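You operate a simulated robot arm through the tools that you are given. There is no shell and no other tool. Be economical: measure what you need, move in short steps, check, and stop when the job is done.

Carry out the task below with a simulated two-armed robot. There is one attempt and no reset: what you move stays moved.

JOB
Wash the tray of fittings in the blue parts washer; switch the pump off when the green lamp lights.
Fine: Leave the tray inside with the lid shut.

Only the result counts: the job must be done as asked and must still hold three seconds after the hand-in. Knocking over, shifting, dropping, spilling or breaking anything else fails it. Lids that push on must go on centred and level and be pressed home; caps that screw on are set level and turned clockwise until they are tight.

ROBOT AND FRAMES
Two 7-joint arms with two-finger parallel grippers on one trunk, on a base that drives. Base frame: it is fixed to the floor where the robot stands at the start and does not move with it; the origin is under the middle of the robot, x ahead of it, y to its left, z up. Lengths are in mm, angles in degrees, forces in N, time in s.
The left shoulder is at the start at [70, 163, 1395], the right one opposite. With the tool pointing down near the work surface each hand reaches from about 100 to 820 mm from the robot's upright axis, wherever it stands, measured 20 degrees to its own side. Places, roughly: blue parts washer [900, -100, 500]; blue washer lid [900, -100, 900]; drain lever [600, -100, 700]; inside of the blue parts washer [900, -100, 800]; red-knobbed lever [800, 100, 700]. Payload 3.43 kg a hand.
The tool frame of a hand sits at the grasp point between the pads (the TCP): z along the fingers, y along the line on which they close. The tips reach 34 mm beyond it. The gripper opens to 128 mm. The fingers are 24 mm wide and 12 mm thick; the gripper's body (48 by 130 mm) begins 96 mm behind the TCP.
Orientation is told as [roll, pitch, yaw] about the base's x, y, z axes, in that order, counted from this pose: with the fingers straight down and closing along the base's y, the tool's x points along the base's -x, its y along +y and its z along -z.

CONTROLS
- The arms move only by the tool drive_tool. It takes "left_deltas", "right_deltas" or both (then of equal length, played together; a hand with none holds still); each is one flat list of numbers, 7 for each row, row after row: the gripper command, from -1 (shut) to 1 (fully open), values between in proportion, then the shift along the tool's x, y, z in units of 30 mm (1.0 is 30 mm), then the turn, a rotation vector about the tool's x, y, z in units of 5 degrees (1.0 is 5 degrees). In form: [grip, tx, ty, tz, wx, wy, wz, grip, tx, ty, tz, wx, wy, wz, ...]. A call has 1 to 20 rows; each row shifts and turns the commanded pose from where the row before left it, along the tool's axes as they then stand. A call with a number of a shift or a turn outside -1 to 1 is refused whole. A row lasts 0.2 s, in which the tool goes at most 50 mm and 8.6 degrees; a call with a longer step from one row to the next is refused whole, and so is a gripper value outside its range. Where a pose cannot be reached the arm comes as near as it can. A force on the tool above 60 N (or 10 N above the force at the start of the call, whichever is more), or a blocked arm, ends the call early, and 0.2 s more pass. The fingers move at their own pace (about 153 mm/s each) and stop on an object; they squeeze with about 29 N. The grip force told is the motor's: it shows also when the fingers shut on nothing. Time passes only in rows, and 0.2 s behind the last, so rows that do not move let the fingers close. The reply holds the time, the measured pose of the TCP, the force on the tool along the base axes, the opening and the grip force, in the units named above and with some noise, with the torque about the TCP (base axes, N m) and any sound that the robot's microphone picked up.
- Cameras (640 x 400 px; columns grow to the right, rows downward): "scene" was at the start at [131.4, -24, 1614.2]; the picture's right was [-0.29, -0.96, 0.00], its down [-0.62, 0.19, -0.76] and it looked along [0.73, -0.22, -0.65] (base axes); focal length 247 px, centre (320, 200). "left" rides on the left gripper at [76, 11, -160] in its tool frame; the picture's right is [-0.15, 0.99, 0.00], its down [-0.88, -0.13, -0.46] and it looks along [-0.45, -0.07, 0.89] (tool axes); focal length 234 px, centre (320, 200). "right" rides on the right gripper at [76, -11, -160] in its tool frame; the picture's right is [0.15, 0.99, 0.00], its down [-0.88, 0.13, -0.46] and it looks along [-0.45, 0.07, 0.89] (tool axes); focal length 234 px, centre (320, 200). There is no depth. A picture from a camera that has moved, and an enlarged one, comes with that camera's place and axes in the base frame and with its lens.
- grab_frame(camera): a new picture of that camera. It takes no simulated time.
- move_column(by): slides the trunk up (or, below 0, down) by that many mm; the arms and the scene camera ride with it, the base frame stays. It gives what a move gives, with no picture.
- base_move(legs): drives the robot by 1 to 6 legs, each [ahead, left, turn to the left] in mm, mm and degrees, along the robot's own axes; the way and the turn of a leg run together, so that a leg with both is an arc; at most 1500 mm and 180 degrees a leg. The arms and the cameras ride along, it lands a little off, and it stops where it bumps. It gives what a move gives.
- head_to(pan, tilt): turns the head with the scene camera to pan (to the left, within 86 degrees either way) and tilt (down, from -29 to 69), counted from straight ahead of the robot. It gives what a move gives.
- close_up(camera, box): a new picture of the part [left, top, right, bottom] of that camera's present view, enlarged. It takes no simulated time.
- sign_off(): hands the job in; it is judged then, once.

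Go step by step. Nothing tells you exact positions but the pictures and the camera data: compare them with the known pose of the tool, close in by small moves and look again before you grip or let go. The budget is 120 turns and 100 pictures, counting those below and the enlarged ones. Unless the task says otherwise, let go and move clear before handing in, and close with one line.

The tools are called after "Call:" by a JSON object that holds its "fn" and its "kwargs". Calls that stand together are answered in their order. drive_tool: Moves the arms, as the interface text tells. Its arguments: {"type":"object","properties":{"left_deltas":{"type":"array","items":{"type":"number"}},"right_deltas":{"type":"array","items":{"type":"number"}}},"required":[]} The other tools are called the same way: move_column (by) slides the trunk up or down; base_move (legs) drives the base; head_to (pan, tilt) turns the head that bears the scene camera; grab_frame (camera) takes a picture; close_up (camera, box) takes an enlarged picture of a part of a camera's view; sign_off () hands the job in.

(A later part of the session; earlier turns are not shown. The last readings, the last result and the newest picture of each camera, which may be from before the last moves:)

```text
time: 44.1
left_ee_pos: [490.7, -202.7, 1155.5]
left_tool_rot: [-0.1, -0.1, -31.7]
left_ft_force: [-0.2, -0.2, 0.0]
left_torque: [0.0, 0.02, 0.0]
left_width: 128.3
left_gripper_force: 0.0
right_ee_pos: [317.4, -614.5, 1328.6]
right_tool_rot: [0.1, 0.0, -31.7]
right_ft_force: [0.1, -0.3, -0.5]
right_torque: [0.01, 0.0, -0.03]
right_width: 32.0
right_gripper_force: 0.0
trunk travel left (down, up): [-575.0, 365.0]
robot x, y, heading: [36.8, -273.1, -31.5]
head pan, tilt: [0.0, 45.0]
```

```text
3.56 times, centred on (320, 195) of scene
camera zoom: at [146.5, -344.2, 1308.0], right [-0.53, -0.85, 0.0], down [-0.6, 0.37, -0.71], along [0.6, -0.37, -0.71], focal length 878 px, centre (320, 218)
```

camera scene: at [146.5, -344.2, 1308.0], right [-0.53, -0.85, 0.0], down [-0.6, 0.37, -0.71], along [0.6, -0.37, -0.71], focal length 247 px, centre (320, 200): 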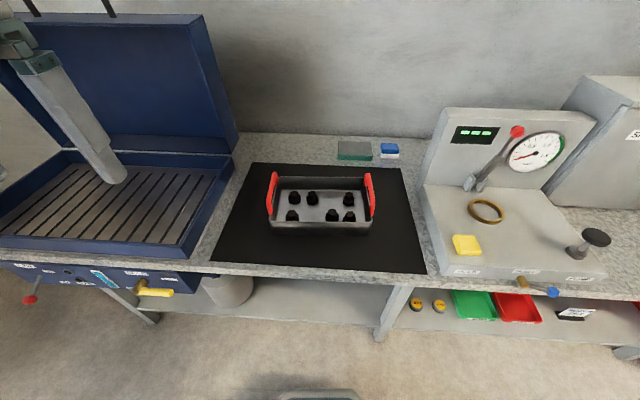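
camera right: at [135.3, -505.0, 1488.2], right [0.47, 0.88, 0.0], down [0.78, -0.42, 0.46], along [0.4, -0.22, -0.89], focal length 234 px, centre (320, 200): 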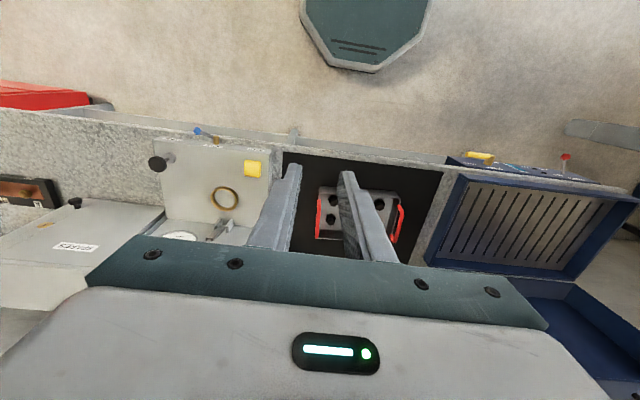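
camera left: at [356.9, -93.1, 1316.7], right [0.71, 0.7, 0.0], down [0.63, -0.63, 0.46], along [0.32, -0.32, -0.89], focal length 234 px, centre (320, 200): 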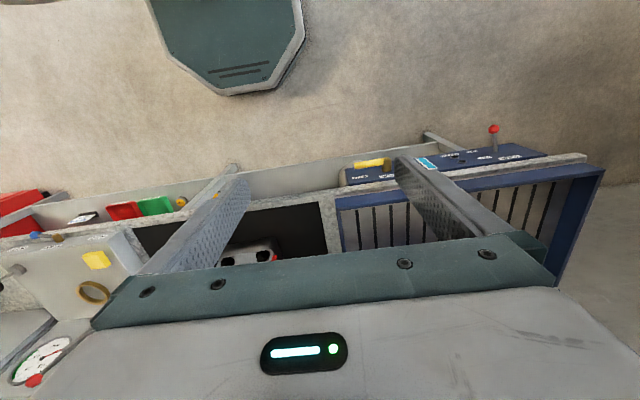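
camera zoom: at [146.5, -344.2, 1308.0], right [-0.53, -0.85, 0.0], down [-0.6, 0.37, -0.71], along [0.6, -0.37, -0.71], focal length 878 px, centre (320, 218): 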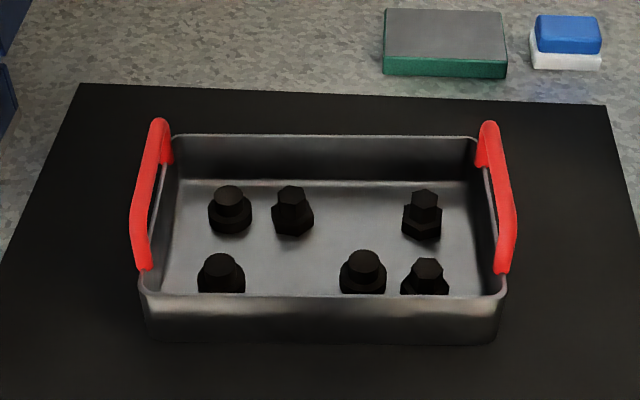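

The robot is now square to the tray and the handle bars sit symmetric at about ±120 mm, 573 mm ahead. I'll bring both hands above the handles.

Call:
{"fn": "drive_tool", "kwargs": {"left_deltas": [-0.06, -0.676, -0.539, 0.47, 0, 0, 0, -0.06, -0.676, -0.539, 0.47, 0, 0, 0, -0.06, -0.676, -0.539, 0.47, 0, 0, 0, -0.06, -0.676, -0.539, 0.47, 0, 0, 0, -0.06, -0.676, -0.539, 0.47, 0, 0, 0, -0.06, -0.676, -0.539, 0.47, 0, 0, 0, -0.06, -0.676, -0.539, 0.47, 0, 0, 0, -0.06, -0.676, -0.539, 0.47, 0, 0, 0, -0.06, -0.676, -0.539, 0.47, 0, 0, 0, -0.06, -0.676, -0.539, 0.47, 0, 0, 0, -0.06, -0.676, -0.539, 0.47, 0, 0, 0], "right_deltas": [-0.06, -0.47, 0.0715, 0.995, 0, 0, 0, -0.06, -0.47, 0.0715, 0.995, 0, 0, 0, -0.06, -0.47, 0.0715, 0.995, 0, 0, 0, -0.06, -0.47, 0.0715, 0.995, 0, 0, 0, -0.06, -0.47, 0.0715, 0.995, 0, 0, 0, -0.06, -0.47, 0.0715, 0.995, 0, 0, 0, -0.06, -0.47, 0.0715, 0.995, 0, 0, 0, -0.06, -0.47, 0.0715, 0.995, 0, 0, 0, -0.06, -0.47, 0.0715, 0.995, 0, 0, 0, -0.06, -0.47, 0.0715, 0.995, 0, 0, 0, -0.06, -0.47, 0.0715, 0.995, 0, 0, 0]}}

Call:
{"fn": "grab_frame", "kwargs": {"camera": "left"}}

Call:
{"fn": "grab_frame", "kwargs": {"camera": "right"}}

Call:
{"fn": "grab_frame", "kwargs": {"camera": "scene"}}

```text
time: 46.5
left_ee_pos: [587.4, -473.9, 1001.2]
left_tool_rot: [0.0, -0.1, -31.8]
left_ft_force: [-0.2, -0.3, -0.9]
left_torque: [0.04, 0.0, 0.03]
left_width: 60.0
left_gripper_force: 0.0
right_ee_pos: [461.7, -677.4, 998.2]
right_tool_rot: [0.1, 0.0, -31.8]
right_ft_force: [-0.2, 0.0, 0.2]
right_torque: [0.01, 0.0, 0.0]
right_width: 60.0
right_gripper_force: 0.1
trunk travel left (down, up): [-575.0, 365.0]
robot x, y, heading: [33.3, -277.2, -31.8]
head pan, tilt: [0.0, 45.0]
```

```text
66 pictures are left
camera left: at [526.8, -425.6, 1162.9], right [0.65, 0.76, 0.0], down [0.68, -0.57, 0.46], along [0.35, -0.29, -0.89], focal length 234 px, centre (320, 200)
```

left: 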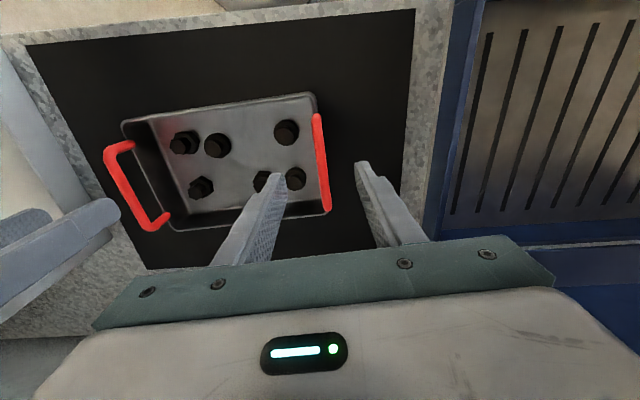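

```text
65 pictures are left
camera right: at [391.6, -647.7, 1157.4], right [0.39, 0.92, 0.0], down [0.82, -0.35, 0.46], along [0.42, -0.18, -0.89], focal length 234 px, centre (320, 200)
```

right: 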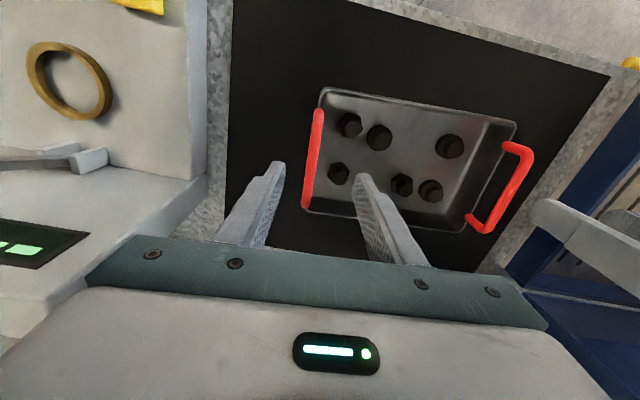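

```text
64 pictures are left
camera scene: at [147.6, -346.2, 1307.8], right [-0.53, -0.85, 0.0], down [-0.6, 0.37, -0.71], along [0.6, -0.37, -0.71], focal length 247 px, centre (320, 200)
```

scene: 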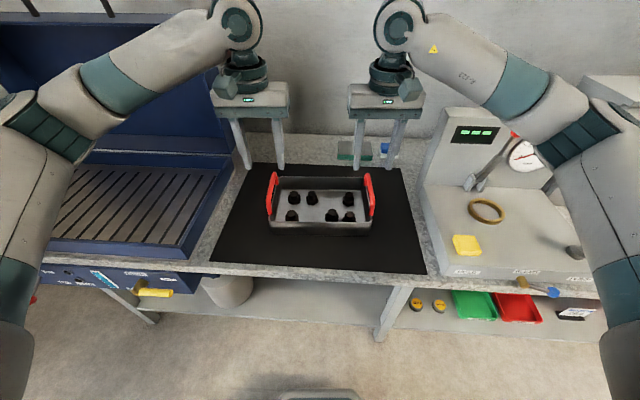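

The hands are over the bars; the right needs about 9 mm outward. I'll descend about 80 mm and check before closing.

Call:
{"fn": "drive_tool", "kwargs": {"left_deltas": [-0.06, -0.03, 0.0, 0.92, 0, 0, 0, -0.06, -0.03, 0, 0.92, 0, 0, 0, -0.06, 0, 0, 0.92, 0, 0, 0], "right_deltas": [-0.06, 0, -0.3, 0.89, 0, 0, 0, -0.06, 0, 0, 0.89, 0, 0, 0, -0.06, 0, 0, 0.89, 0, 0, 0]}}

Call:
{"fn": "grab_frame", "kwargs": {"camera": "left"}}

Call:
{"fn": "grab_frame", "kwargs": {"camera": "right"}}

Call:
{"fn": "close_up", "kwargs": {"camera": "scene", "box": [230, 130, 410, 240]}}

```text
time: 47.3
left_ee_pos: [588.9, -475.4, 917.9]
left_tool_rot: [-0.1, -0.1, -31.6]
left_ft_force: [0.1, -0.6, -0.6]
left_torque: [0.03, 0.02, 0.02]
left_width: 60.3
left_gripper_force: 0.1
right_ee_pos: [459.4, -685.0, 921.6]
right_tool_rot: [0.1, -0.1, -31.7]
right_ft_force: [0.4, -1.0, 0.4]
right_torque: [-0.02, 0.01, 0.01]
right_width: 60.0
right_gripper_force: 0.0
trunk travel left (down, up): [-575.0, 365.0]
robot x, y, heading: [31.0, -277.1, -31.8]
head pan, tilt: [0.0, 45.0]
```

```text
63 pictures are left
camera left: at [529.2, -426.0, 1078.3], right [0.64, 0.76, 0.0], down [0.68, -0.57, 0.46], along [0.35, -0.3, -0.89], focal length 234 px, centre (320, 200)
```

left: 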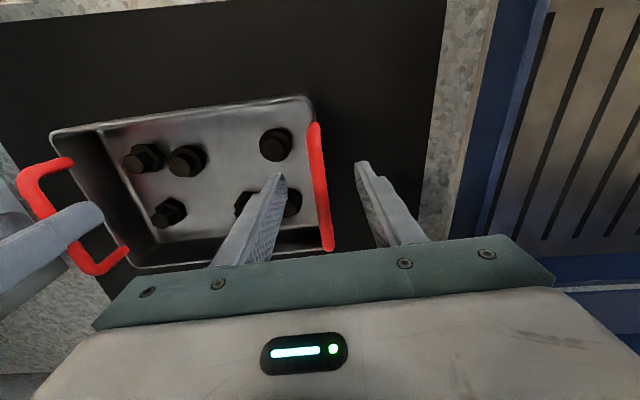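

```text
62 pictures are left
camera right: at [388.0, -654.0, 1081.7], right [0.39, 0.92, 0.0], down [0.82, -0.35, 0.46], along [0.42, -0.18, -0.89], focal length 234 px, centre (320, 200)
```

right: 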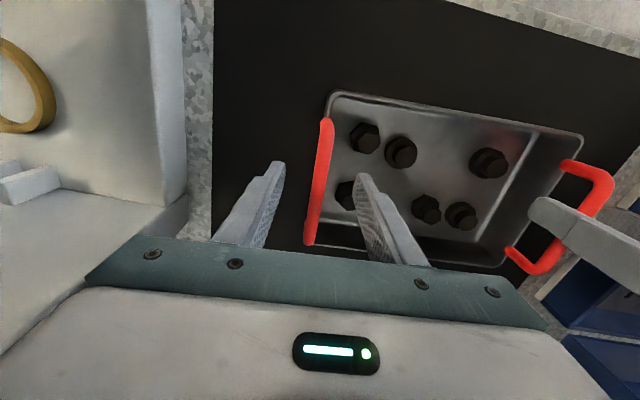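

```text
3.56 times, centred on (320, 185) of scene
camera zoom: at [147.7, -345.2, 1307.9], right [-0.53, -0.85, 0.0], down [-0.6, 0.37, -0.71], along [0.6, -0.37, -0.71], focal length 878 px, centre (320, 253)
```

zoom: 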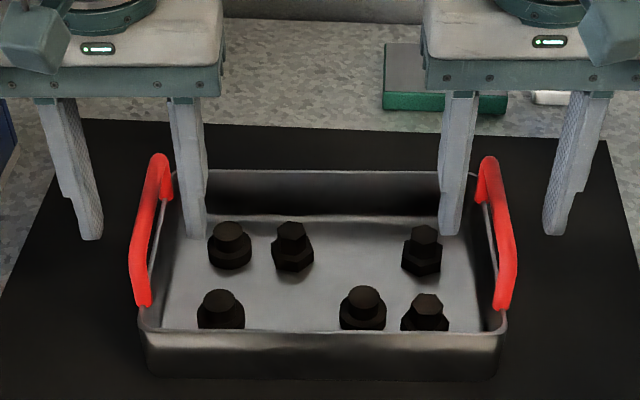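

Bars are between the fingers with the tips just below bar height and above the rim. Closing both hands.

Call:
{"fn": "drive_tool", "kwargs": {"left_deltas": [-1, 0, 0, 0, 0, 0, 0, -1, 0, 0, 0, 0, 0, 0, -1, 0, 0, 0, 0, 0, 0], "right_deltas": [-1, 0, 0, 0, 0, 0, 0, -1, 0, 0, 0, 0, 0, 0, -1, 0, 0, 0, 0, 0, 0]}}

Call:
{"fn": "close_up", "kwargs": {"camera": "scene", "box": [230, 130, 410, 240]}}

```text
time: 48.1
left_ee_pos: [586.8, -474.2, 918.7]
left_tool_rot: [-0.1, -0.1, -31.8]
left_ft_force: [-4.1, 0.2, 0.9]
left_torque: [-0.39, -0.43, -0.65]
left_width: 11.8
left_gripper_force: 29.1
right_ee_pos: [458.1, -684.6, 923.4]
right_tool_rot: [0.1, -0.2, -31.7]
right_ft_force: [2.8, -1.3, -0.5]
right_torque: [-0.06, -0.17, -0.69]
right_width: 11.7
right_gripper_force: 29.4
trunk travel left (down, up): [-575.0, 365.0]
robot x, y, heading: [37.6, -274.7, -31.8]
head pan, tilt: [0.0, 45.0]
```

```text
3.56 times, centred on (320, 185) of scene
camera zoom: at [146.7, -344.8, 1307.9], right [-0.53, -0.85, 0.0], down [-0.6, 0.37, -0.71], along [0.6, -0.37, -0.71], focal length 878 px, centre (320, 253)
```

zoom: 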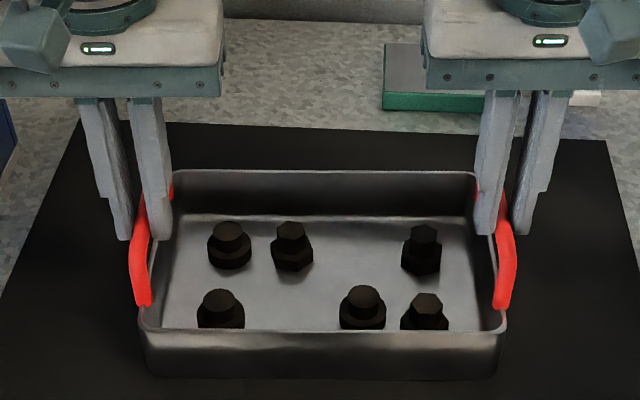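

Both bars are gripped (11.8 mm). I'll lift with the trunk a little and check it.

Call:
{"fn": "move_column", "kwargs": {"by": 30}}

Call:
{"fn": "close_up", "kwargs": {"camera": "scene", "box": [230, 130, 410, 240]}}

```text
time: 48.9
left_ee_pos: [588.7, -475.3, 945.4]
left_tool_rot: [-0.1, 0.1, -31.8]
left_ft_force: [-5.2, 1.9, -6.3]
left_torque: [0.15, 0.32, -0.68]
left_width: 11.6
left_gripper_force: 28.9
right_ee_pos: [459.6, -684.4, 951.1]
right_tool_rot: [0.2, 0.1, -31.7]
right_ft_force: [5.6, -2.4, -5.7]
right_torque: [-0.06, -0.1, -0.72]
right_width: 11.9
right_gripper_force: 29.1
trunk travel left (down, up): [-605.0, 335.0]
robot x, y, heading: [31.3, -277.2, -31.7]
head pan, tilt: [0.0, 45.0]
```

```text
3.56 times, centred on (320, 185) of scene
camera zoom: at [148.8, -345.7, 1337.5], right [-0.53, -0.85, 0.0], down [-0.6, 0.37, -0.71], along [0.6, -0.37, -0.71], focal length 878 px, centre (320, 253)
```

zoom: 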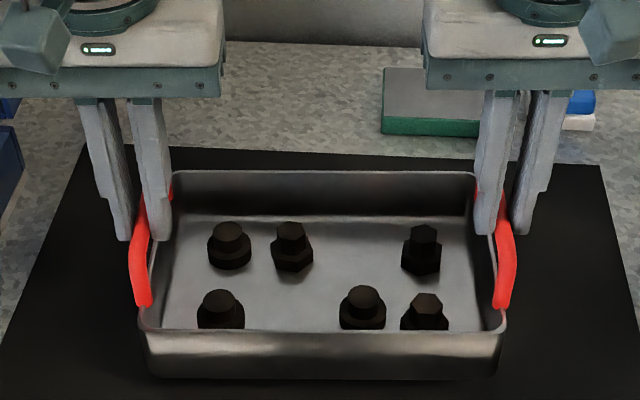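

The tray is up, sharing about 12 N between the hands. I'll raise it further, back off, straighten, and drive left to the washer.

Call:
{"fn": "move_column", "kwargs": {"by": 140}}

Call:
{"fn": "base_move", "kwargs": {"legs": [[-100, 0, 0], [0, 0, -4.8], [0, 621, 0]]}}

Call:
{"fn": "grab_frame", "kwargs": {"camera": "scene"}}

```text
time: 50.5
left_ee_pos: [588.3, -475.7, 1087.2]
left_tool_rot: [-0.1, 0.0, -31.7]
left_ft_force: [-5.6, 1.4, -6.0]
left_torque: [0.1, 0.31, -0.68]
left_width: 11.7
left_gripper_force: 28.6
right_ee_pos: [459.9, -684.9, 1091.0]
right_tool_rot: [0.0, 0.0, -31.7]
right_ft_force: [6.1, -1.9, -4.5]
right_torque: [-0.05, -0.15, -0.7]
right_width: 12.0
right_gripper_force: 29.0
trunk travel left (down, up): [-745.0, 195.0]
robot x, y, heading: [37.3, -277.8, -31.8]
head pan, tilt: [0.0, 45.0]
```

```text
time: 55.2
left_ee_pos: [850.0, 26.9, 1087.9]
left_tool_rot: [-0.2, 0.0, -35.9]
left_ft_force: [-6.2, 0.9, -4.5]
left_torque: [0.07, 0.22, -0.64]
left_width: 11.7
left_gripper_force: 29.0
right_ee_pos: [705.9, -172.8, 1092.2]
right_tool_rot: [0.1, 0.0, -36.0]
right_ft_force: [5.9, -1.1, -5.1]
right_torque: [0.0, -0.13, -0.69]
right_width: 12.1
right_gripper_force: 29.2
trunk travel left (down, up): [-745.0, 195.0]
robot x, y, heading: [312.7, 265.6, -35.9]
head pan, tilt: [0.0, 45.0]
```

```text
58 pictures are left
camera scene: at [420.2, 188.4, 1477.7], right [-0.59, -0.81, 0.0], down [-0.57, 0.42, -0.71], along [0.57, -0.41, -0.71], focal length 247 px, centre (320, 200)
```

scene: 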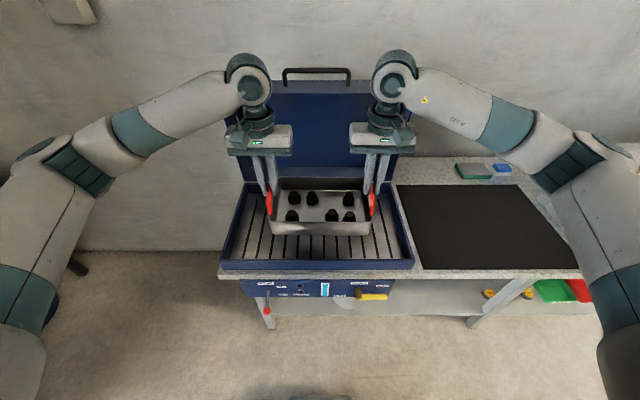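

The tray hovers over the washer. I'll go 83 mm ahead to centre it.

Call:
{"fn": "base_move", "kwargs": {"legs": [[83, 8, 0]]}}

Call:
{"fn": "grab_frame", "kwargs": {"camera": "scene"}}

```text
time: 56.2
left_ee_pos: [917.4, -11.0, 1088.1]
left_tool_rot: [-0.1, -0.2, -35.8]
left_ft_force: [-3.8, 2.2, -4.9]
left_torque: [0.13, 0.25, -0.58]
left_width: 11.4
left_gripper_force: 29.2
right_ee_pos: [773.3, -210.8, 1093.2]
right_tool_rot: [0.1, -0.2, -36.0]
right_ft_force: [3.9, -2.3, -5.9]
right_torque: [-0.04, -0.08, -0.55]
right_width: 11.8
right_gripper_force: 29.0
trunk travel left (down, up): [-745.0, 195.0]
robot x, y, heading: [379.4, 226.7, -35.7]
head pan, tilt: [0.0, 45.0]
```

```text
57 pictures are left
camera scene: at [487.4, 149.5, 1478.0], right [-0.59, -0.81, 0.0], down [-0.57, 0.41, -0.71], along [0.57, -0.41, -0.71], focal length 247 px, centre (320, 200)
```

scene: 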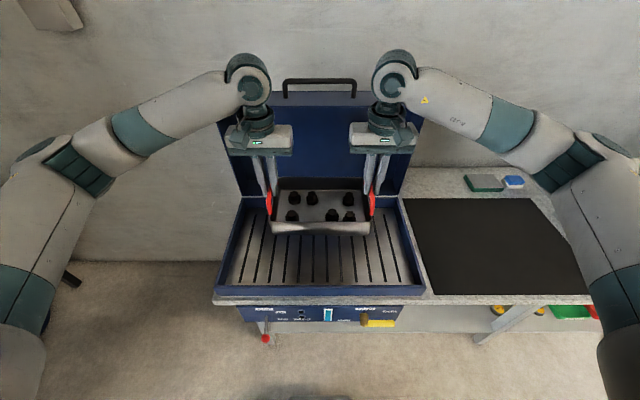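

Centred. Lowering 150 mm, then checking.

Call:
{"fn": "move_column", "kwargs": {"by": -150}}

Call:
{"fn": "grab_frame", "kwargs": {"camera": "scene"}}

```text
time: 58.0
left_ee_pos: [917.4, -12.7, 936.9]
left_tool_rot: [-0.1, 0.0, -35.9]
left_ft_force: [-3.8, 1.7, -6.2]
left_torque: [0.27, 0.29, -0.46]
left_width: 12.0
left_gripper_force: 28.5
right_ee_pos: [775.0, -212.3, 942.2]
right_tool_rot: [0.1, -0.2, -35.9]
right_ft_force: [3.6, -1.7, -5.3]
right_torque: [-0.14, -0.24, -0.53]
right_width: 11.7
right_gripper_force: 28.9
trunk travel left (down, up): [-595.0, 345.0]
robot x, y, heading: [380.2, 223.5, -35.6]
head pan, tilt: [0.0, 45.0]
```

```text
56 pictures are left
camera scene: at [488.6, 149.0, 1327.8], right [-0.59, -0.81, 0.0], down [-0.57, 0.42, -0.71], along [0.57, -0.41, -0.71], focal length 247 px, centre (320, 200)
```

scene: 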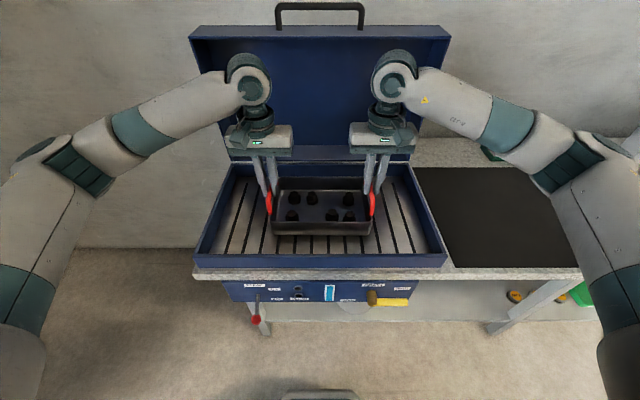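

Call:
{"fn": "move_column", "kwargs": {"by": -20}}

Call:
{"fn": "move_column", "kwargs": {"by": -8}}

Call:
{"fn": "close_up", "kwargs": {"camera": "scene", "box": [190, 140, 450, 300]}}

```text
time: 58.7
left_ee_pos: [916.5, -11.9, 921.5]
left_tool_rot: [-0.3, -0.4, -35.9]
left_ft_force: [4.1, -0.9, 20.5]
left_torque: [-0.02, -0.08, -0.72]
left_width: 12.1
left_gripper_force: 29.2
right_ee_pos: [773.6, -211.3, 926.3]
right_tool_rot: [0.1, -0.4, -36.0]
right_ft_force: [2.3, -2.7, 20.1]
right_torque: [-0.09, -0.1, -0.73]
right_width: 12.2
right_gripper_force: 29.0
trunk travel left (down, up): [-575.0, 365.0]
robot x, y, heading: [382.8, 223.5, -35.8]
head pan, tilt: [0.0, 45.0]
```

```text
time: 59.2
left_ee_pos: [915.1, -10.5, 910.3]
left_tool_rot: [-0.1, -0.2, -36.0]
left_ft_force: [-0.4, 1.9, 16.5]
left_torque: [-0.03, -0.02, -0.2]
left_width: 11.7
left_gripper_force: 29.1
right_ee_pos: [771.1, -210.5, 916.6]
right_tool_rot: [0.0, -0.2, -35.8]
right_ft_force: [-1.6, -1.4, 18.3]
right_torque: [0.05, 0.08, -0.36]
right_width: 11.6
right_gripper_force: 28.9
trunk travel left (down, up): [-567.0, 373.0]
robot x, y, heading: [379.3, 226.0, -35.8]
head pan, tilt: [0.0, 45.0]
```

```text
2.46 times, centred on (320, 220) of scene
camera zoom: at [484.6, 151.9, 1300.1], right [-0.59, -0.81, 0.0], down [-0.57, 0.41, -0.71], along [0.57, -0.42, -0.71], focal length 608 px, centre (320, 151)
```

zoom: 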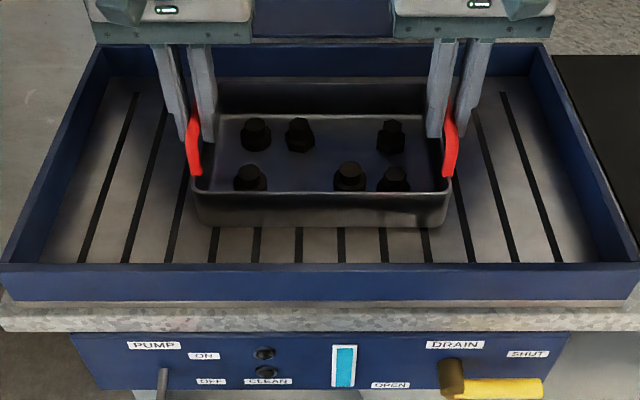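

The tray is resting on the grid. Releasing both hands and raising them.

Call:
{"fn": "drive_tool", "kwargs": {"left_deltas": [-0.2, 0, 0, 0, 0, 0, 0, -0.2, 0, 0, 0, 0, 0, 0, -0.2, 0, 0, -0.5, 0, 0, 0, -0.2, 0, 0, -1, 0, 0, 0, -0.2, 0, 0, -1, 0, 0, 0, -0.2, 0, 0, -1, 0, 0, 0, -0.2, 0, 0, -1, 0, 0, 0], "right_deltas": [-0.2, 0, 0, 0, 0, 0, 0, -0.2, 0, 0, 0, 0, 0, 0, -0.2, 0, 0, -0.5, 0, 0, 0, -0.2, 0, 0, -1, 0, 0, 0, -0.2, 0, 0, -1, 0, 0, 0, -0.2, 0, 0, -1, 0, 0, 0, -0.2, 0, 0, -1, 0, 0, 0]}}

Call:
{"fn": "close_up", "kwargs": {"camera": "scene", "box": [190, 140, 450, 300]}}

```text
time: 60.8
left_ee_pos: [915.8, -12.6, 1044.3]
left_tool_rot: [-0.2, -0.1, -36.0]
left_ft_force: [-0.5, 0.0, -0.2]
left_torque: [-0.01, 0.01, 0.0]
left_width: 50.9
left_gripper_force: 0.1
right_ee_pos: [770.9, -210.9, 1051.7]
right_tool_rot: [0.1, -0.2, -36.0]
right_ft_force: [1.0, 1.1, -0.2]
right_torque: [-0.02, -0.03, 0.0]
right_width: 51.2
right_gripper_force: 0.0
trunk travel left (down, up): [-567.0, 373.0]
robot x, y, heading: [379.2, 228.1, -36.0]
head pan, tilt: [0.0, 45.0]
```

```text
2.46 times, centred on (320, 220) of scene
camera zoom: at [486.7, 150.5, 1299.9], right [-0.59, -0.81, 0.0], down [-0.57, 0.41, -0.71], along [0.57, -0.42, -0.71], focal length 608 px, centre (320, 151)
```

zoom: 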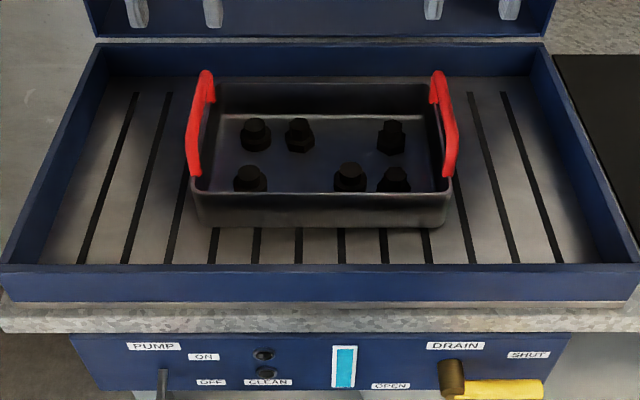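

The tray sits inside, parts undisturbed. I'll withdraw both arms, then prepare the right hand to grip the lid handle again.

Call:
{"fn": "drive_tool", "kwargs": {"left_deltas": [-0.2, 0.75, 0.6, -0.36, 0, 0, 0, -0.2, 0.75, 0.6, -0.36, 0, 0, 0, -0.2, 0.75, 0.6, -0.36, 0, 0, 0, -0.2, 0.75, 0.6, -0.36, 0, 0, 0, -0.2, 0.75, 0.6, -0.36, 0, 0, 0, -0.2, 0.75, 0.6, -0.36, 0, 0, 0, -0.2, 0.75, 0.6, -0.36, 0, 0, 0, -0.2, 0.75, 0.6, -0.36, 0, 0, 0, -0.2, 0.75, 0.6, -0.36, 0, 0, 0, -0.2, 0.75, 0.6, -0.36, 0, 0, 0], "right_deltas": [-0.5, 0.65, 0, -0.93, 0, 0, 0, -0.5, 0.65, 0, -0.93, 0, 0, 0, -0.5, 0.65, 0, -0.93, 0, 0, 0, -0.5, 0.65, 0, -0.93, 0, 0, 0, -0.5, 0.65, 0, -0.93, 0, 0, 0, -0.5, 0.65, 0, -0.93, 0, 0, 0, -0.5, 0.65, 0, -0.93, 0, 0, 0, -0.5, 0.65, 0, -0.93, 0, 0, 0, -0.5, 0, 0, -0.93, 0, 0, 0, -0.5, 0, 0, 0, 0, 0, 0]}}

Call:
{"fn": "base_move", "kwargs": {"legs": [[-45, 25, 0]]}}

Call:
{"fn": "drive_tool", "kwargs": {"right_deltas": [-0.44, 0, 0, 0, 0, 0, 1, -0.44, 0, 0, 0, 0, 0, 1, -0.44, 0, 0, 0, 0, 0, 1, -0.44, 0, 0, 0, 0, 0, 1, -0.44, 0, 0, 0, 0, 0, 1, -0.44, 0, 0, 0, 0, 0, 1, -0.44, 0, 0, 0, 0, 0, 1, -0.44, 0, 0, 0, 0, 0, 1, -0.44, 0, 0, 0, 0, 0, 1, -0.44, 0, 0, 0, 0, 0, 1, -0.44, 0, 0, 0, 0, 0, 1, -0.44, 0, 0, 0, 0, 0, 1, -0.44, 0, 0, 0, 0, 0, 1, -0.44, 0, 0, 0, 0, 0, 1, -0.44, 0, 0, 0, 0, 0, 1, -0.44, 0, 0, 0, 0, 0, 1, -0.44, 0, 0, 0, 0, 0, 1, -0.44, 0, 0, 0, 0, 0, 1]}}

Call:
{"fn": "grab_frame", "kwargs": {"camera": "scene"}}

```text
time: 63.0
left_ee_pos: [838.4, 264.8, 1153.1]
left_tool_rot: [-0.1, -0.1, -36.0]
left_ft_force: [-0.8, -0.8, 0.1]
left_torque: [-0.03, -0.03, -0.01]
left_width: 51.4
left_gripper_force: 0.0
right_ee_pos: [644.1, -116.9, 1300.1]
right_tool_rot: [0.2, -0.2, -35.8]
right_ft_force: [0.1, 0.0, 0.1]
right_torque: [-0.03, 0.0, 0.01]
right_width: 31.9
right_gripper_force: 0.1
trunk travel left (down, up): [-567.0, 373.0]
robot x, y, heading: [383.0, 223.0, -35.7]
head pan, tilt: [0.0, 45.0]
```

```text
time: 64.0
left_ee_pos: [815.7, 308.9, 1153.4]
left_tool_rot: [-0.2, 0.1, -35.9]
left_ft_force: [-0.4, 0.7, 0.1]
left_torque: [0.0, 0.0, 0.02]
left_width: 51.3
left_gripper_force: 0.0
right_ee_pos: [623.2, -73.5, 1299.2]
right_tool_rot: [0.2, -0.1, -35.9]
right_ft_force: [-0.8, 0.4, 0.3]
right_torque: [-0.01, -0.02, 0.03]
right_width: 31.9
right_gripper_force: 0.0
trunk travel left (down, up): [-567.0, 373.0]
robot x, y, heading: [358.7, 272.0, -35.7]
head pan, tilt: [0.0, 45.0]
```

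```text
time: 67.8
left_ee_pos: [816.9, 309.3, 1153.4]
left_tool_rot: [0.0, 0.0, -35.9]
left_ft_force: [-0.3, 0.7, -0.2]
left_torque: [-0.04, 0.02, 0.01]
left_width: 51.4
left_gripper_force: 0.0
right_ee_pos: [622.8, -72.2, 1299.1]
right_tool_rot: [0.1, 0.1, -125.9]
right_ft_force: [-1.0, 0.8, 1.5]
right_torque: [-0.01, 0.0, -0.01]
right_width: 35.8
right_gripper_force: 0.1
trunk travel left (down, up): [-567.0, 373.0]
robot x, y, heading: [362.0, 270.3, -36.0]
head pan, tilt: [0.0, 45.0]
```

```text
53 pictures are left
camera scene: at [465.9, 195.1, 1299.9], right [-0.59, -0.81, 0.0], down [-0.57, 0.41, -0.71], along [0.57, -0.41, -0.71], focal length 247 px, centre (320, 200)
```

scene: 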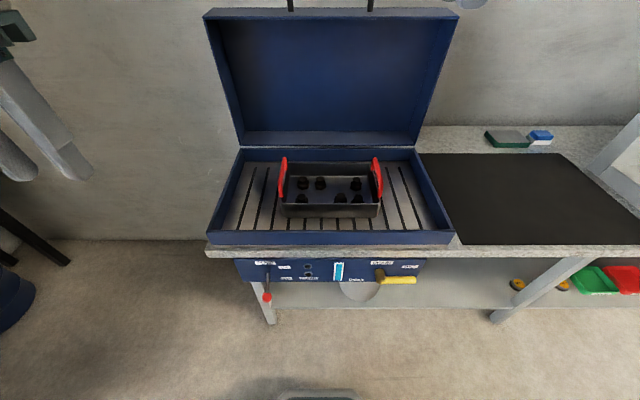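

I'll tilt the right hand and bring it to the same pre-grasp point above the open lid's handle that I used when withdrawing.

Call:
{"fn": "drive_tool", "kwargs": {"right_deltas": [-0.44, 0.52, 0, 0, -1, 0, 0, -0.44, 0.52, 0, 0, -1, 0, 0, -0.44, 0.52, 0, 0, -1, 0, 0, -0.44, 0.52, 0, 0, -1, 0, 0, -0.44, 0.52, 0, 0, -1, 0, 0, -0.44, 0.52, 0, 0, -1, 0, 0, -0.5, 0, 0.922, 0.421, 0, 0, 0, -0.5, 0, 0.922, 0.421, 0, 0, 0, -0.5, 0, 0.922, 0.421, 0, 0, 0, -0.5, 0, 0.922, 0.421, 0, 0, 0, -0.5, 0, 0.922, 0.421, 0, 0, 0, -0.5, 0, 0.922, 0.421, 0, 0, 0, -0.5, 0, 0.922, 0.421, 0, 0, 0, -0.5, 0, 0.922, 0.421, 0, 0, 0, -0.5, 0, 0.922, 0.421, 0, 0, 0, -0.5, 0, 0.922, 0.421, 0, 0, 0, -0.5, 0, 0.922, 0.421, 0, 0, 0, -0.5, 0, 0.922, 0.421, 0, 0, 0]}}

Call:
{"fn": "grab_frame", "kwargs": {"camera": "right"}}

```text
time: 71.6
left_ee_pos: [817.8, 311.7, 1151.9]
left_tool_rot: [-0.2, 0.0, -35.9]
left_ft_force: [0.4, 0.4, 0.1]
left_torque: [-0.03, 0.0, 0.01]
left_width: 51.2
left_gripper_force: 0.1
right_ee_pos: [968.5, -204.8, 1335.1]
right_tool_rot: [30.3, -0.2, -125.8]
right_ft_force: [0.0, 0.7, 0.7]
right_torque: [-0.06, 0.07, -0.02]
right_width: 31.9
right_gripper_force: 0.2
right hand out of reach, approached as far as the arm can: row 18
trunk travel left (down, up): [-567.0, 373.0]
robot x, y, heading: [360.9, 270.0, -36.2]
head pan, tilt: [0.0, 45.0]
```

```text
52 pictures are left
camera right: at [939.7, -89.9, 1467.8], right [0.78, -0.38, 0.5], down [-0.61, -0.65, 0.46], along [0.15, -0.66, -0.73], focal length 234 px, centre (320, 200)
```

right: 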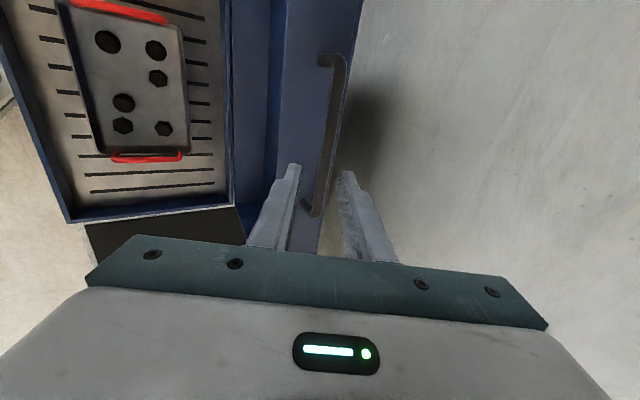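

Call:
{"fn": "drive_tool", "kwargs": {"right_deltas": [-0.5, 0, 0.1, 0.9, 0, 0, 0, -0.5, 0, 0.1, 0.9, 0, 0, 0, -0.5, 0, 0, 0.9, 0, 0, 0]}}

Call:
{"fn": "grab_frame", "kwargs": {"camera": "right"}}

```text
time: 72.4
left_ee_pos: [816.6, 308.7, 1153.3]
left_tool_rot: [0.0, 0.0, -36.0]
left_ft_force: [-0.5, -0.6, -0.5]
left_torque: [0.06, -0.01, 0.02]
left_width: 51.2
left_gripper_force: 0.0
right_ee_pos: [1003.2, -240.0, 1264.3]
right_tool_rot: [30.1, 0.1, -125.9]
right_ft_force: [0.2, -0.8, -0.3]
right_torque: [0.07, -0.01, -0.02]
right_width: 31.9
right_gripper_force: 0.0
trunk travel left (down, up): [-567.0, 373.0]
robot x, y, heading: [358.1, 272.0, -35.7]
head pan, tilt: [0.0, 45.0]
```

```text
51 pictures are left
camera right: at [974.8, -124.9, 1396.9], right [0.78, -0.38, 0.5], down [-0.61, -0.65, 0.46], along [0.15, -0.66, -0.74], focal length 234 px, centre (320, 200)
```

right: 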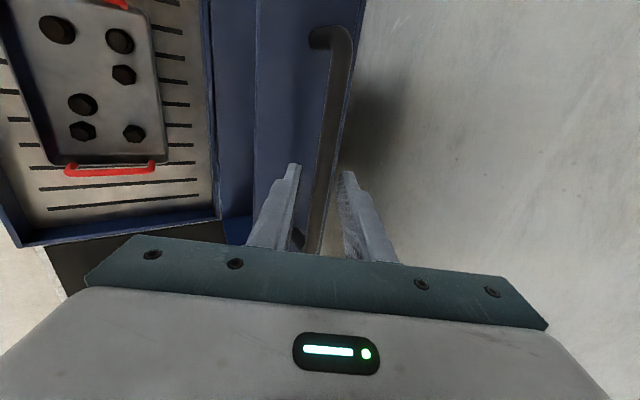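

The bar is centred between the fingers. A last 17 mm, then grip.

Call:
{"fn": "drive_tool", "kwargs": {"right_deltas": [-0.5, 0, 0.1, 0.57, 0, 0, 0, -1, 0, 0, 0, 0, 0, 0, -1, 0, 0, 0, 0, 0, 0, -1, 0, 0, 0, 0, 0, 0]}}

Call:
{"fn": "base_move", "kwargs": {"legs": [[-45, 0, 0]]}}

```text
time: 73.4
left_ee_pos: [816.9, 310.7, 1152.9]
left_tool_rot: [-0.2, 0.0, -35.9]
left_ft_force: [0.9, 0.8, 0.1]
left_torque: [-0.02, 0.01, -0.01]
left_width: 51.2
left_gripper_force: 0.1
right_ee_pos: [1013.8, -240.7, 1250.9]
right_tool_rot: [30.2, 0.0, -125.9]
right_ft_force: [4.2, 3.7, 1.7]
right_torque: [-0.33, 0.14, -0.37]
right_width: 13.5
right_gripper_force: 44.5
trunk travel left (down, up): [-567.0, 373.0]
robot x, y, heading: [364.5, 274.0, -36.0]
head pan, tilt: [0.0, 45.0]
```

```text
time: 74.3
left_ee_pos: [780.2, 336.9, 1152.8]
left_tool_rot: [-0.1, -0.1, -35.8]
left_ft_force: [-0.2, 0.0, -0.9]
left_torque: [-0.05, -0.03, 0.02]
left_width: 51.3
left_gripper_force: 0.0
right_ee_pos: [976.2, -213.9, 1252.0]
right_tool_rot: [30.2, -0.1, -125.8]
right_ft_force: [5.8, 2.3, -0.6]
right_torque: [-0.01, -0.33, -0.16]
right_width: 13.9
right_gripper_force: 44.6
trunk travel left (down, up): [-567.0, 373.0]
robot x, y, heading: [325.5, 297.8, -36.0]
head pan, tilt: [0.0, 45.0]
```

Gripped, and the lid follows back to about upright. I'll retrace the arc downward in stages.

Call:
{"fn": "drive_tool", "kwargs": {"right_deltas": [-1, 0, -0.751, -0.399, 0, 0, 0, -1, 0, -0.778, -0.345, 0, 0, 0, -1, 0, -0.798, -0.291, 0, 0, 0, -1, 0, -0.816, -0.233, 0, 0, 0, -1, 0, -0.833, -0.177, 0, 0, 0, -1, 0, -0.842, -0.121, 0, 0, 0, -1, 0, -0.848, -0.058, 0, 0, 0]}}

```text
time: 75.9
left_ee_pos: [780.4, 339.2, 1152.2]
left_tool_rot: [-0.3, 0.0, -35.7]
left_ft_force: [0.2, -0.5, 0.8]
left_torque: [0.09, 0.03, -0.04]
left_width: 51.0
left_gripper_force: 0.0
right_ee_pos: [973.1, -165.9, 1282.2]
right_tool_rot: [30.1, 0.1, -125.4]
right_ft_force: [0.8, 0.1, 0.5]
right_torque: [0.03, 0.02, -0.02]
right_width: 0.0
right_gripper_force: 32.8
right hand out of reach, approached as far as the arm can: row 1, 2, 3, 4, 5, 6, 7
trunk travel left (down, up): [-567.0, 373.0]
robot x, y, heading: [321.9, 297.1, -35.8]
head pan, tilt: [0.0, 45.0]
```

The hand slipped off the bar because the command was out of reach. I'll look at the situation.

Call:
{"fn": "grab_frame", "kwargs": {"camera": "right"}}

Call:
{"fn": "grab_frame", "kwargs": {"camera": "scene"}}

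```text
50 pictures are left
camera right: at [942.4, -51.3, 1415.5], right [0.78, -0.38, 0.5], down [-0.61, -0.65, 0.46], along [0.15, -0.66, -0.74], focal length 234 px, centre (320, 200)
```

right: 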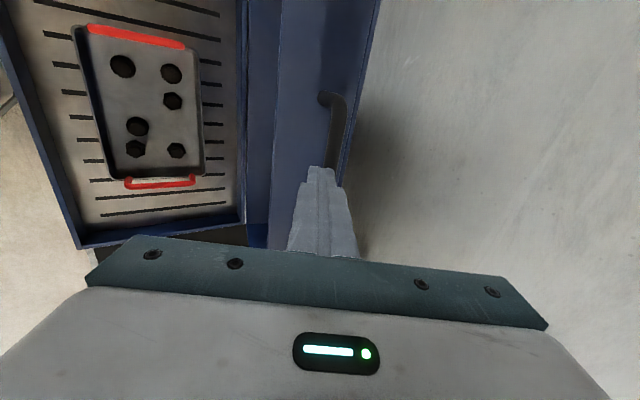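

```text
49 pictures are left
camera scene: at [431.5, 223.8, 1300.2], right [-0.58, -0.81, 0.0], down [-0.58, 0.41, -0.71], along [0.57, -0.41, -0.71], focal length 247 px, centre (320, 200)
```

scene: 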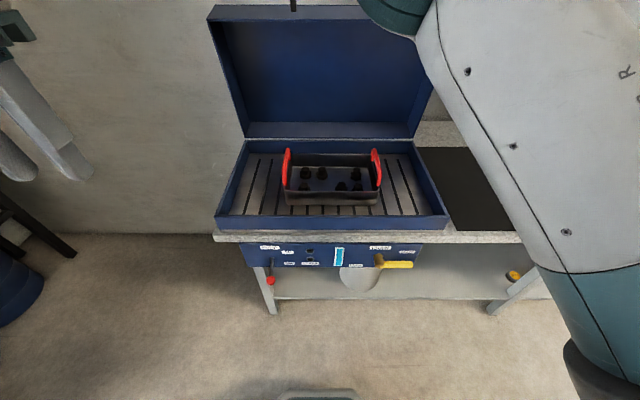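

The lid is still upright and nothing is harmed. I'll raise the trunk (higher shoulders reach this spot better) and re-approach.

Call:
{"fn": "move_column", "kwargs": {"by": 150}}

Call:
{"fn": "drive_tool", "kwargs": {"right_deltas": [-0.5, 0, 0, 0, 0, 0, 0, -0.5, 0, 0, 0, 0, 0, 0, -0.5, 0, 0, 0, 0, 0, 0]}}

Call:
{"fn": "grab_frame", "kwargs": {"camera": "right"}}

Call:
{"fn": "grab_frame", "kwargs": {"camera": "scene"}}

```text
time: 77.6
left_ee_pos: [779.5, 335.5, 1302.7]
left_tool_rot: [-0.1, 0.1, -35.9]
left_ft_force: [-0.1, -0.9, -0.6]
left_torque: [0.02, 0.0, 0.01]
left_width: 51.4
left_gripper_force: 0.2
right_ee_pos: [967.1, -171.4, 1431.1]
right_tool_rot: [30.1, 0.2, -125.7]
right_ft_force: [0.0, 0.7, -0.3]
right_torque: [0.01, -0.02, 0.03]
right_width: 0.0
right_gripper_force: 32.4
trunk travel left (down, up): [-717.0, 223.0]
robot x, y, heading: [322.0, 299.5, -35.9]
head pan, tilt: [0.0, 45.0]
```

```text
time: 78.4
left_ee_pos: [779.4, 336.6, 1304.0]
left_tool_rot: [-0.1, 0.0, -35.8]
left_ft_force: [0.1, -0.4, -1.4]
left_torque: [0.0, 0.04, 0.03]
left_width: 51.3
left_gripper_force: 0.0
right_ee_pos: [969.6, -171.6, 1433.1]
right_tool_rot: [30.0, 0.1, -125.8]
right_ft_force: [-0.3, 0.1, 0.1]
right_torque: [-0.02, -0.01, -0.03]
right_width: 32.1
right_gripper_force: 0.0
trunk travel left (down, up): [-717.0, 223.0]
robot x, y, heading: [322.2, 297.5, -35.7]
head pan, tilt: [0.0, 45.0]
```

```text
48 pictures are left
camera right: at [939.5, -57.4, 1564.8], right [0.78, -0.38, 0.5], down [-0.61, -0.65, 0.46], along [0.15, -0.66, -0.74], focal length 234 px, centre (320, 200)
```

right: 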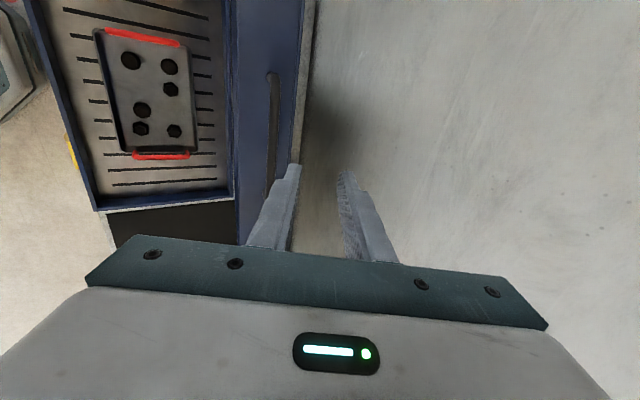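

```text
47 pictures are left
camera scene: at [429.6, 221.7, 1449.9], right [-0.59, -0.81, 0.0], down [-0.57, 0.41, -0.71], along [0.57, -0.41, -0.71], focal length 247 px, centre (320, 200)
```

scene: 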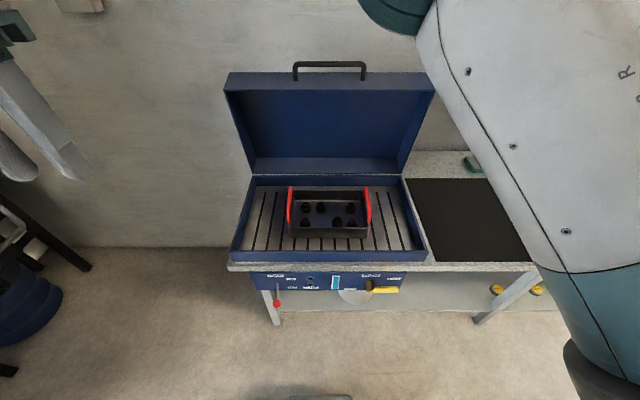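

The handle is about 828 mm ahead, z≈1236. Moving to a pre-grasp point 100 mm off along the tool axis.

Call:
{"fn": "drive_tool", "kwargs": {"right_deltas": [-0.5, -0.23, -0.565, 0.578, 0, 0, 0, -0.5, -0.23, -0.565, 0.578, 0, 0, 0, -0.5, -0.23, -0.565, 0.578, 0, 0, 0, -0.5, -0.23, -0.565, 0.578, 0, 0, 0]}}

Call:
{"fn": "grab_frame", "kwargs": {"camera": "right"}}

```text
time: 79.4
left_ee_pos: [781.4, 336.3, 1302.7]
left_tool_rot: [0.0, -0.1, -35.8]
left_ft_force: [0.1, -0.5, 0.1]
left_torque: [0.0, -0.01, 0.0]
left_width: 51.4
left_gripper_force: 0.0
right_ee_pos: [995.4, -198.2, 1373.0]
right_tool_rot: [29.8, 0.0, -125.8]
right_ft_force: [-0.7, -0.4, 0.3]
right_torque: [-0.01, 0.0, -0.01]
right_width: 31.7
right_gripper_force: 0.0
right hand out of reach, approached as far as the arm can: row 1, 2, 3, 4
trunk travel left (down, up): [-717.0, 223.0]
robot x, y, heading: [320.0, 299.6, -35.8]
head pan, tilt: [0.0, 45.0]
```

```text
46 pictures are left
camera right: at [966.9, -83.7, 1505.5], right [0.78, -0.38, 0.49], down [-0.61, -0.65, 0.46], along [0.14, -0.66, -0.74], focal length 234 px, centre (320, 200)
```

right: 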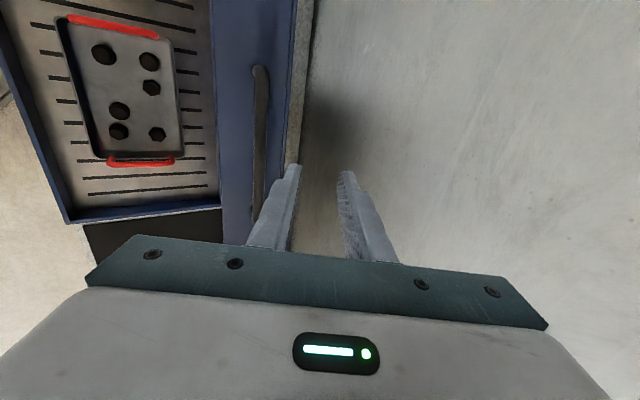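

The arm isn't following well (stuck near a joint limit). I'll retreat towards the body to a comfortable pose and see how it follows.

Call:
{"fn": "drive_tool", "kwargs": {"right_deltas": [-0.5, 0, -0.866, -0.5, 0, 0, 0, -0.5, 0, -0.866, -0.5, 0, 0, 0, -0.5, 0, -0.866, -0.5, 0, 0, 0, -0.5, 0, -0.866, -0.5, 0, 0, 0, -0.5, 0, -0.866, -0.5, 0, 0, 0, -0.5, 0, -0.866, -0.5, 0, 0, 0]}}

Call:
{"fn": "grab_frame", "kwargs": {"camera": "scene"}}

```text
time: 80.8
left_ee_pos: [777.9, 334.3, 1303.3]
left_tool_rot: [0.1, -0.1, -35.9]
left_ft_force: [0.0, 1.1, 0.3]
left_torque: [0.01, -0.03, -0.06]
left_width: 51.2
left_gripper_force: 0.1
right_ee_pos: [866.4, -105.7, 1380.0]
right_tool_rot: [30.1, 0.2, -126.0]
right_ft_force: [-0.2, -0.2, -0.2]
right_torque: [0.03, -0.01, 0.02]
right_width: 32.0
right_gripper_force: 0.0
right hand out of reach, approached as far as the arm can: row 1, 2
trunk travel left (down, up): [-717.0, 223.0]
robot x, y, heading: [322.2, 297.2, -35.9]
head pan, tilt: [0.0, 45.0]
```

```text
45 pictures are left
camera scene: at [427.3, 219.7, 1450.0], right [-0.59, -0.81, 0.0], down [-0.57, 0.42, -0.71], along [0.57, -0.41, -0.71], focal length 247 px, centre (320, 200)
```

scene: 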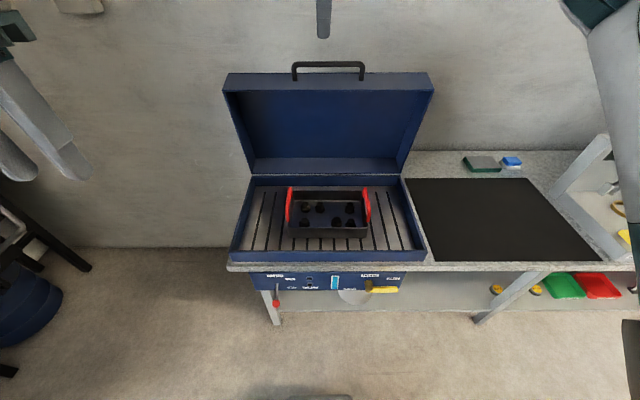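

It follows again. I'll move the base 50 mm closer so the handle is well within reach, and go to the pre-grasp.

Call:
{"fn": "base_move", "kwargs": {"legs": [[50, 0, 0]]}}

Call:
{"fn": "drive_tool", "kwargs": {"right_deltas": [-0.5, -0.245, 0.234, 0.66, 0, 0, 0, -0.5, -0.245, 0.234, 0.66, 0, 0, 0, -0.5, -0.245, 0.234, 0.66, 0, 0, 0]}}

Call:
{"fn": "grab_frame", "kwargs": {"camera": "right"}}

```text
time: 81.7
left_ee_pos: [813.9, 313.2, 1305.7]
left_tool_rot: [-0.1, -0.5, -35.8]
left_ft_force: [-0.3, -0.1, 1.7]
left_torque: [-0.07, -0.06, -0.02]
left_width: 51.1
left_gripper_force: 0.0
right_ee_pos: [904.0, -126.7, 1382.9]
right_tool_rot: [30.4, 0.2, -125.8]
right_ft_force: [-0.1, 0.7, 0.3]
right_torque: [-0.04, -0.03, -0.03]
right_width: 32.1
right_gripper_force: 0.0
trunk travel left (down, up): [-717.0, 223.0]
robot x, y, heading: [362.4, 267.5, -35.7]
head pan, tilt: [0.0, 45.0]
```

```text
time: 82.5
left_ee_pos: [819.5, 306.5, 1304.0]
left_tool_rot: [0.0, 0.0, -35.8]
left_ft_force: [-0.1, -0.2, 0.0]
left_torque: [0.04, 0.02, 0.02]
left_width: 51.2
left_gripper_force: 0.0
right_ee_pos: [936.1, -180.5, 1336.3]
right_tool_rot: [30.0, 0.1, -125.8]
right_ft_force: [1.0, 0.7, -0.2]
right_torque: [0.02, 0.0, 0.03]
right_width: 32.0
right_gripper_force: 0.1
trunk travel left (down, up): [-717.0, 223.0]
robot x, y, heading: [363.1, 273.3, -36.1]
head pan, tilt: [0.0, 45.0]
```

```text
44 pictures are left
camera right: at [907.8, -65.8, 1469.7], right [0.78, -0.38, 0.49], down [-0.61, -0.65, 0.46], along [0.14, -0.66, -0.74], focal length 234 px, centre (320, 200)
```

right: 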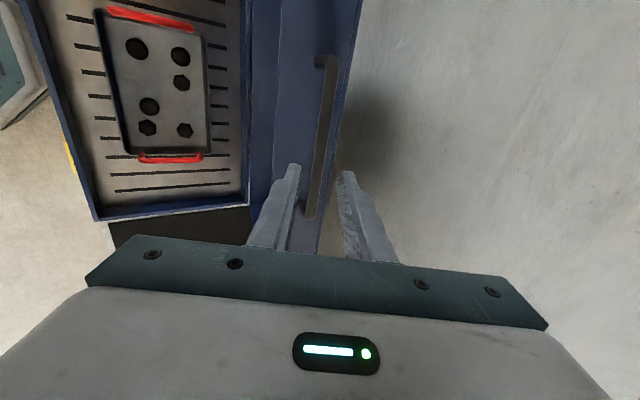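

Call:
{"fn": "drive_tool", "kwargs": {"right_deltas": [-0.5, 0, 0, 0.9, 0, 0, 0, -0.5, 0, 0, 0.9, 0, 0, 0, -0.5, 0, 0, 0.9, 0, 0, 0]}}

Call:
{"fn": "grab_frame", "kwargs": {"camera": "right"}}

```text
time: 83.3
left_ee_pos: [818.8, 308.3, 1302.5]
left_tool_rot: [-0.1, -0.2, -35.7]
left_ft_force: [0.6, 0.0, 0.5]
left_torque: [0.03, -0.04, 0.0]
left_width: 51.3
left_gripper_force: 0.0
right_ee_pos: [969.4, -199.8, 1268.3]
right_tool_rot: [30.0, 0.0, -125.7]
right_ft_force: [0.5, 0.5, 0.0]
right_torque: [-0.01, -0.01, 0.0]
right_width: 32.2
right_gripper_force: 0.0
trunk travel left (down, up): [-717.0, 223.0]
robot x, y, heading: [362.0, 268.8, -36.0]
head pan, tilt: [0.0, 45.0]
```

```text
43 pictures are left
camera right: at [939.3, -85.5, 1401.2], right [0.78, -0.38, 0.5], down [-0.61, -0.65, 0.46], along [0.15, -0.66, -0.74], focal length 234 px, centre (320, 200)
```

right: 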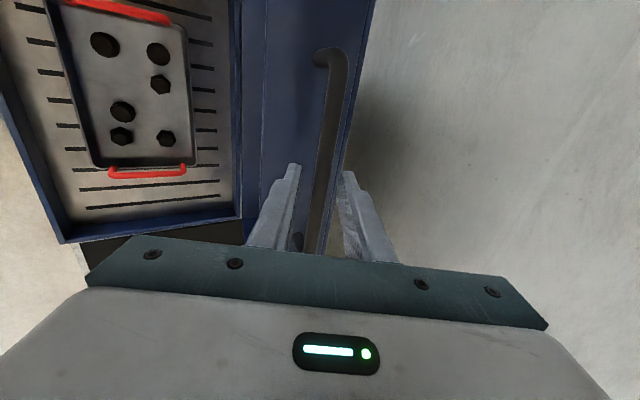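

Call:
{"fn": "drive_tool", "kwargs": {"right_deltas": [-0.5, 0, 0, 0.75, 0, 0, 0, -1, 0, 0, 0, 0, 0, 0, -1, 0, 0, 0, 0, 0, 0, -1, 0, 0, 0, 0, 0, 0, -1, 0, -0.751, -0.399, 0, 0, 0, -1, 0, -0.778, -0.345, 0, 0, 0]}}

```text
time: 84.7
left_ee_pos: [819.7, 307.3, 1302.7]
left_tool_rot: [-0.1, -0.1, -35.8]
left_ft_force: [0.6, 0.4, 0.3]
left_torque: [0.0, 0.0, 0.02]
left_width: 50.9
left_gripper_force: 0.1
right_ee_pos: [937.0, -177.3, 1242.7]
right_tool_rot: [29.8, 0.0, -125.7]
right_ft_force: [-1.0, -5.1, -10.1]
right_torque: [0.28, -0.39, 0.27]
right_width: 13.8
right_gripper_force: 45.1
trunk travel left (down, up): [-717.0, 223.0]
robot x, y, heading: [357.9, 269.9, -35.9]
head pan, tilt: [0.0, 45.0]
```

Following well this time. Continuing the arc.

Call:
{"fn": "drive_tool", "kwargs": {"right_deltas": [-1, 0, -0.798, -0.291, 0, 0, 0, -1, 0, -0.816, -0.233, 0, 0, 0, -1, 0, -0.833, -0.177, 0, 0, 0, -1, 0, -0.842, -0.121, 0, 0, 0, -1, 0, -0.848, -0.058, 0, 0, 0, -1, 0, -0.851, 0, 0, 0, 0]}}

```text
time: 86.1
left_ee_pos: [823.1, 307.5, 1301.8]
left_tool_rot: [-0.1, 0.2, -35.8]
left_ft_force: [0.7, -1.3, -0.1]
left_torque: [-0.05, 0.03, 0.01]
left_width: 51.1
left_gripper_force: 0.0
right_ee_pos: [823.4, -96.9, 1187.4]
right_tool_rot: [29.8, 0.1, -125.7]
right_ft_force: [11.5, -9.0, -20.9]
right_torque: [-0.39, 0.12, -0.08]
right_width: 13.6
right_gripper_force: 45.0
trunk travel left (down, up): [-717.0, 223.0]
robot x, y, heading: [362.0, 270.1, -36.1]
head pan, tilt: [0.0, 45.0]
```

Call:
{"fn": "drive_tool", "kwargs": {"right_deltas": [-1, 0, -0.846, 0.058, 0, 0, 0, -1, 0, -0.842, 0.118, 0, 0, 0, -1, 0, -0.833, 0.177, 0, 0, 0, -1, 0, -0.818, 0.236, 0, 0, 0, -1, 0, -0.798, 0.29, 0, 0, 0, -1, 0, -0.776, 0.345, 0, 0, 0]}}

Call:
{"fn": "grab_frame", "kwargs": {"camera": "scene"}}

```text
time: 87.5
left_ee_pos: [823.2, 305.4, 1301.5]
left_tool_rot: [-0.1, 0.2, -35.8]
left_ft_force: [0.2, 0.0, -0.4]
left_torque: [0.0, 0.01, -0.02]
left_width: 51.1
left_gripper_force: 0.0
right_ee_pos: [735.4, -31.8, 1082.4]
right_tool_rot: [29.9, 0.1, -125.8]
right_ft_force: [21.5, -12.4, -16.5]
right_torque: [-0.21, -0.07, 0.37]
right_width: 13.4
right_gripper_force: 44.9
trunk travel left (down, up): [-717.0, 223.0]
robot x, y, heading: [362.2, 272.1, -35.8]
head pan, tilt: [0.0, 45.0]
```

```text
42 pictures are left
camera scene: at [474.0, 190.6, 1449.3], right [-0.58, -0.81, 0.0], down [-0.58, 0.42, -0.7], along [0.57, -0.41, -0.71], focal length 247 px, centre (320, 200)
```

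scene: 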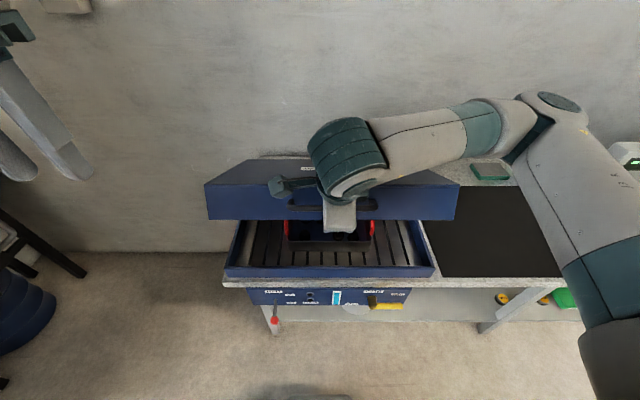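

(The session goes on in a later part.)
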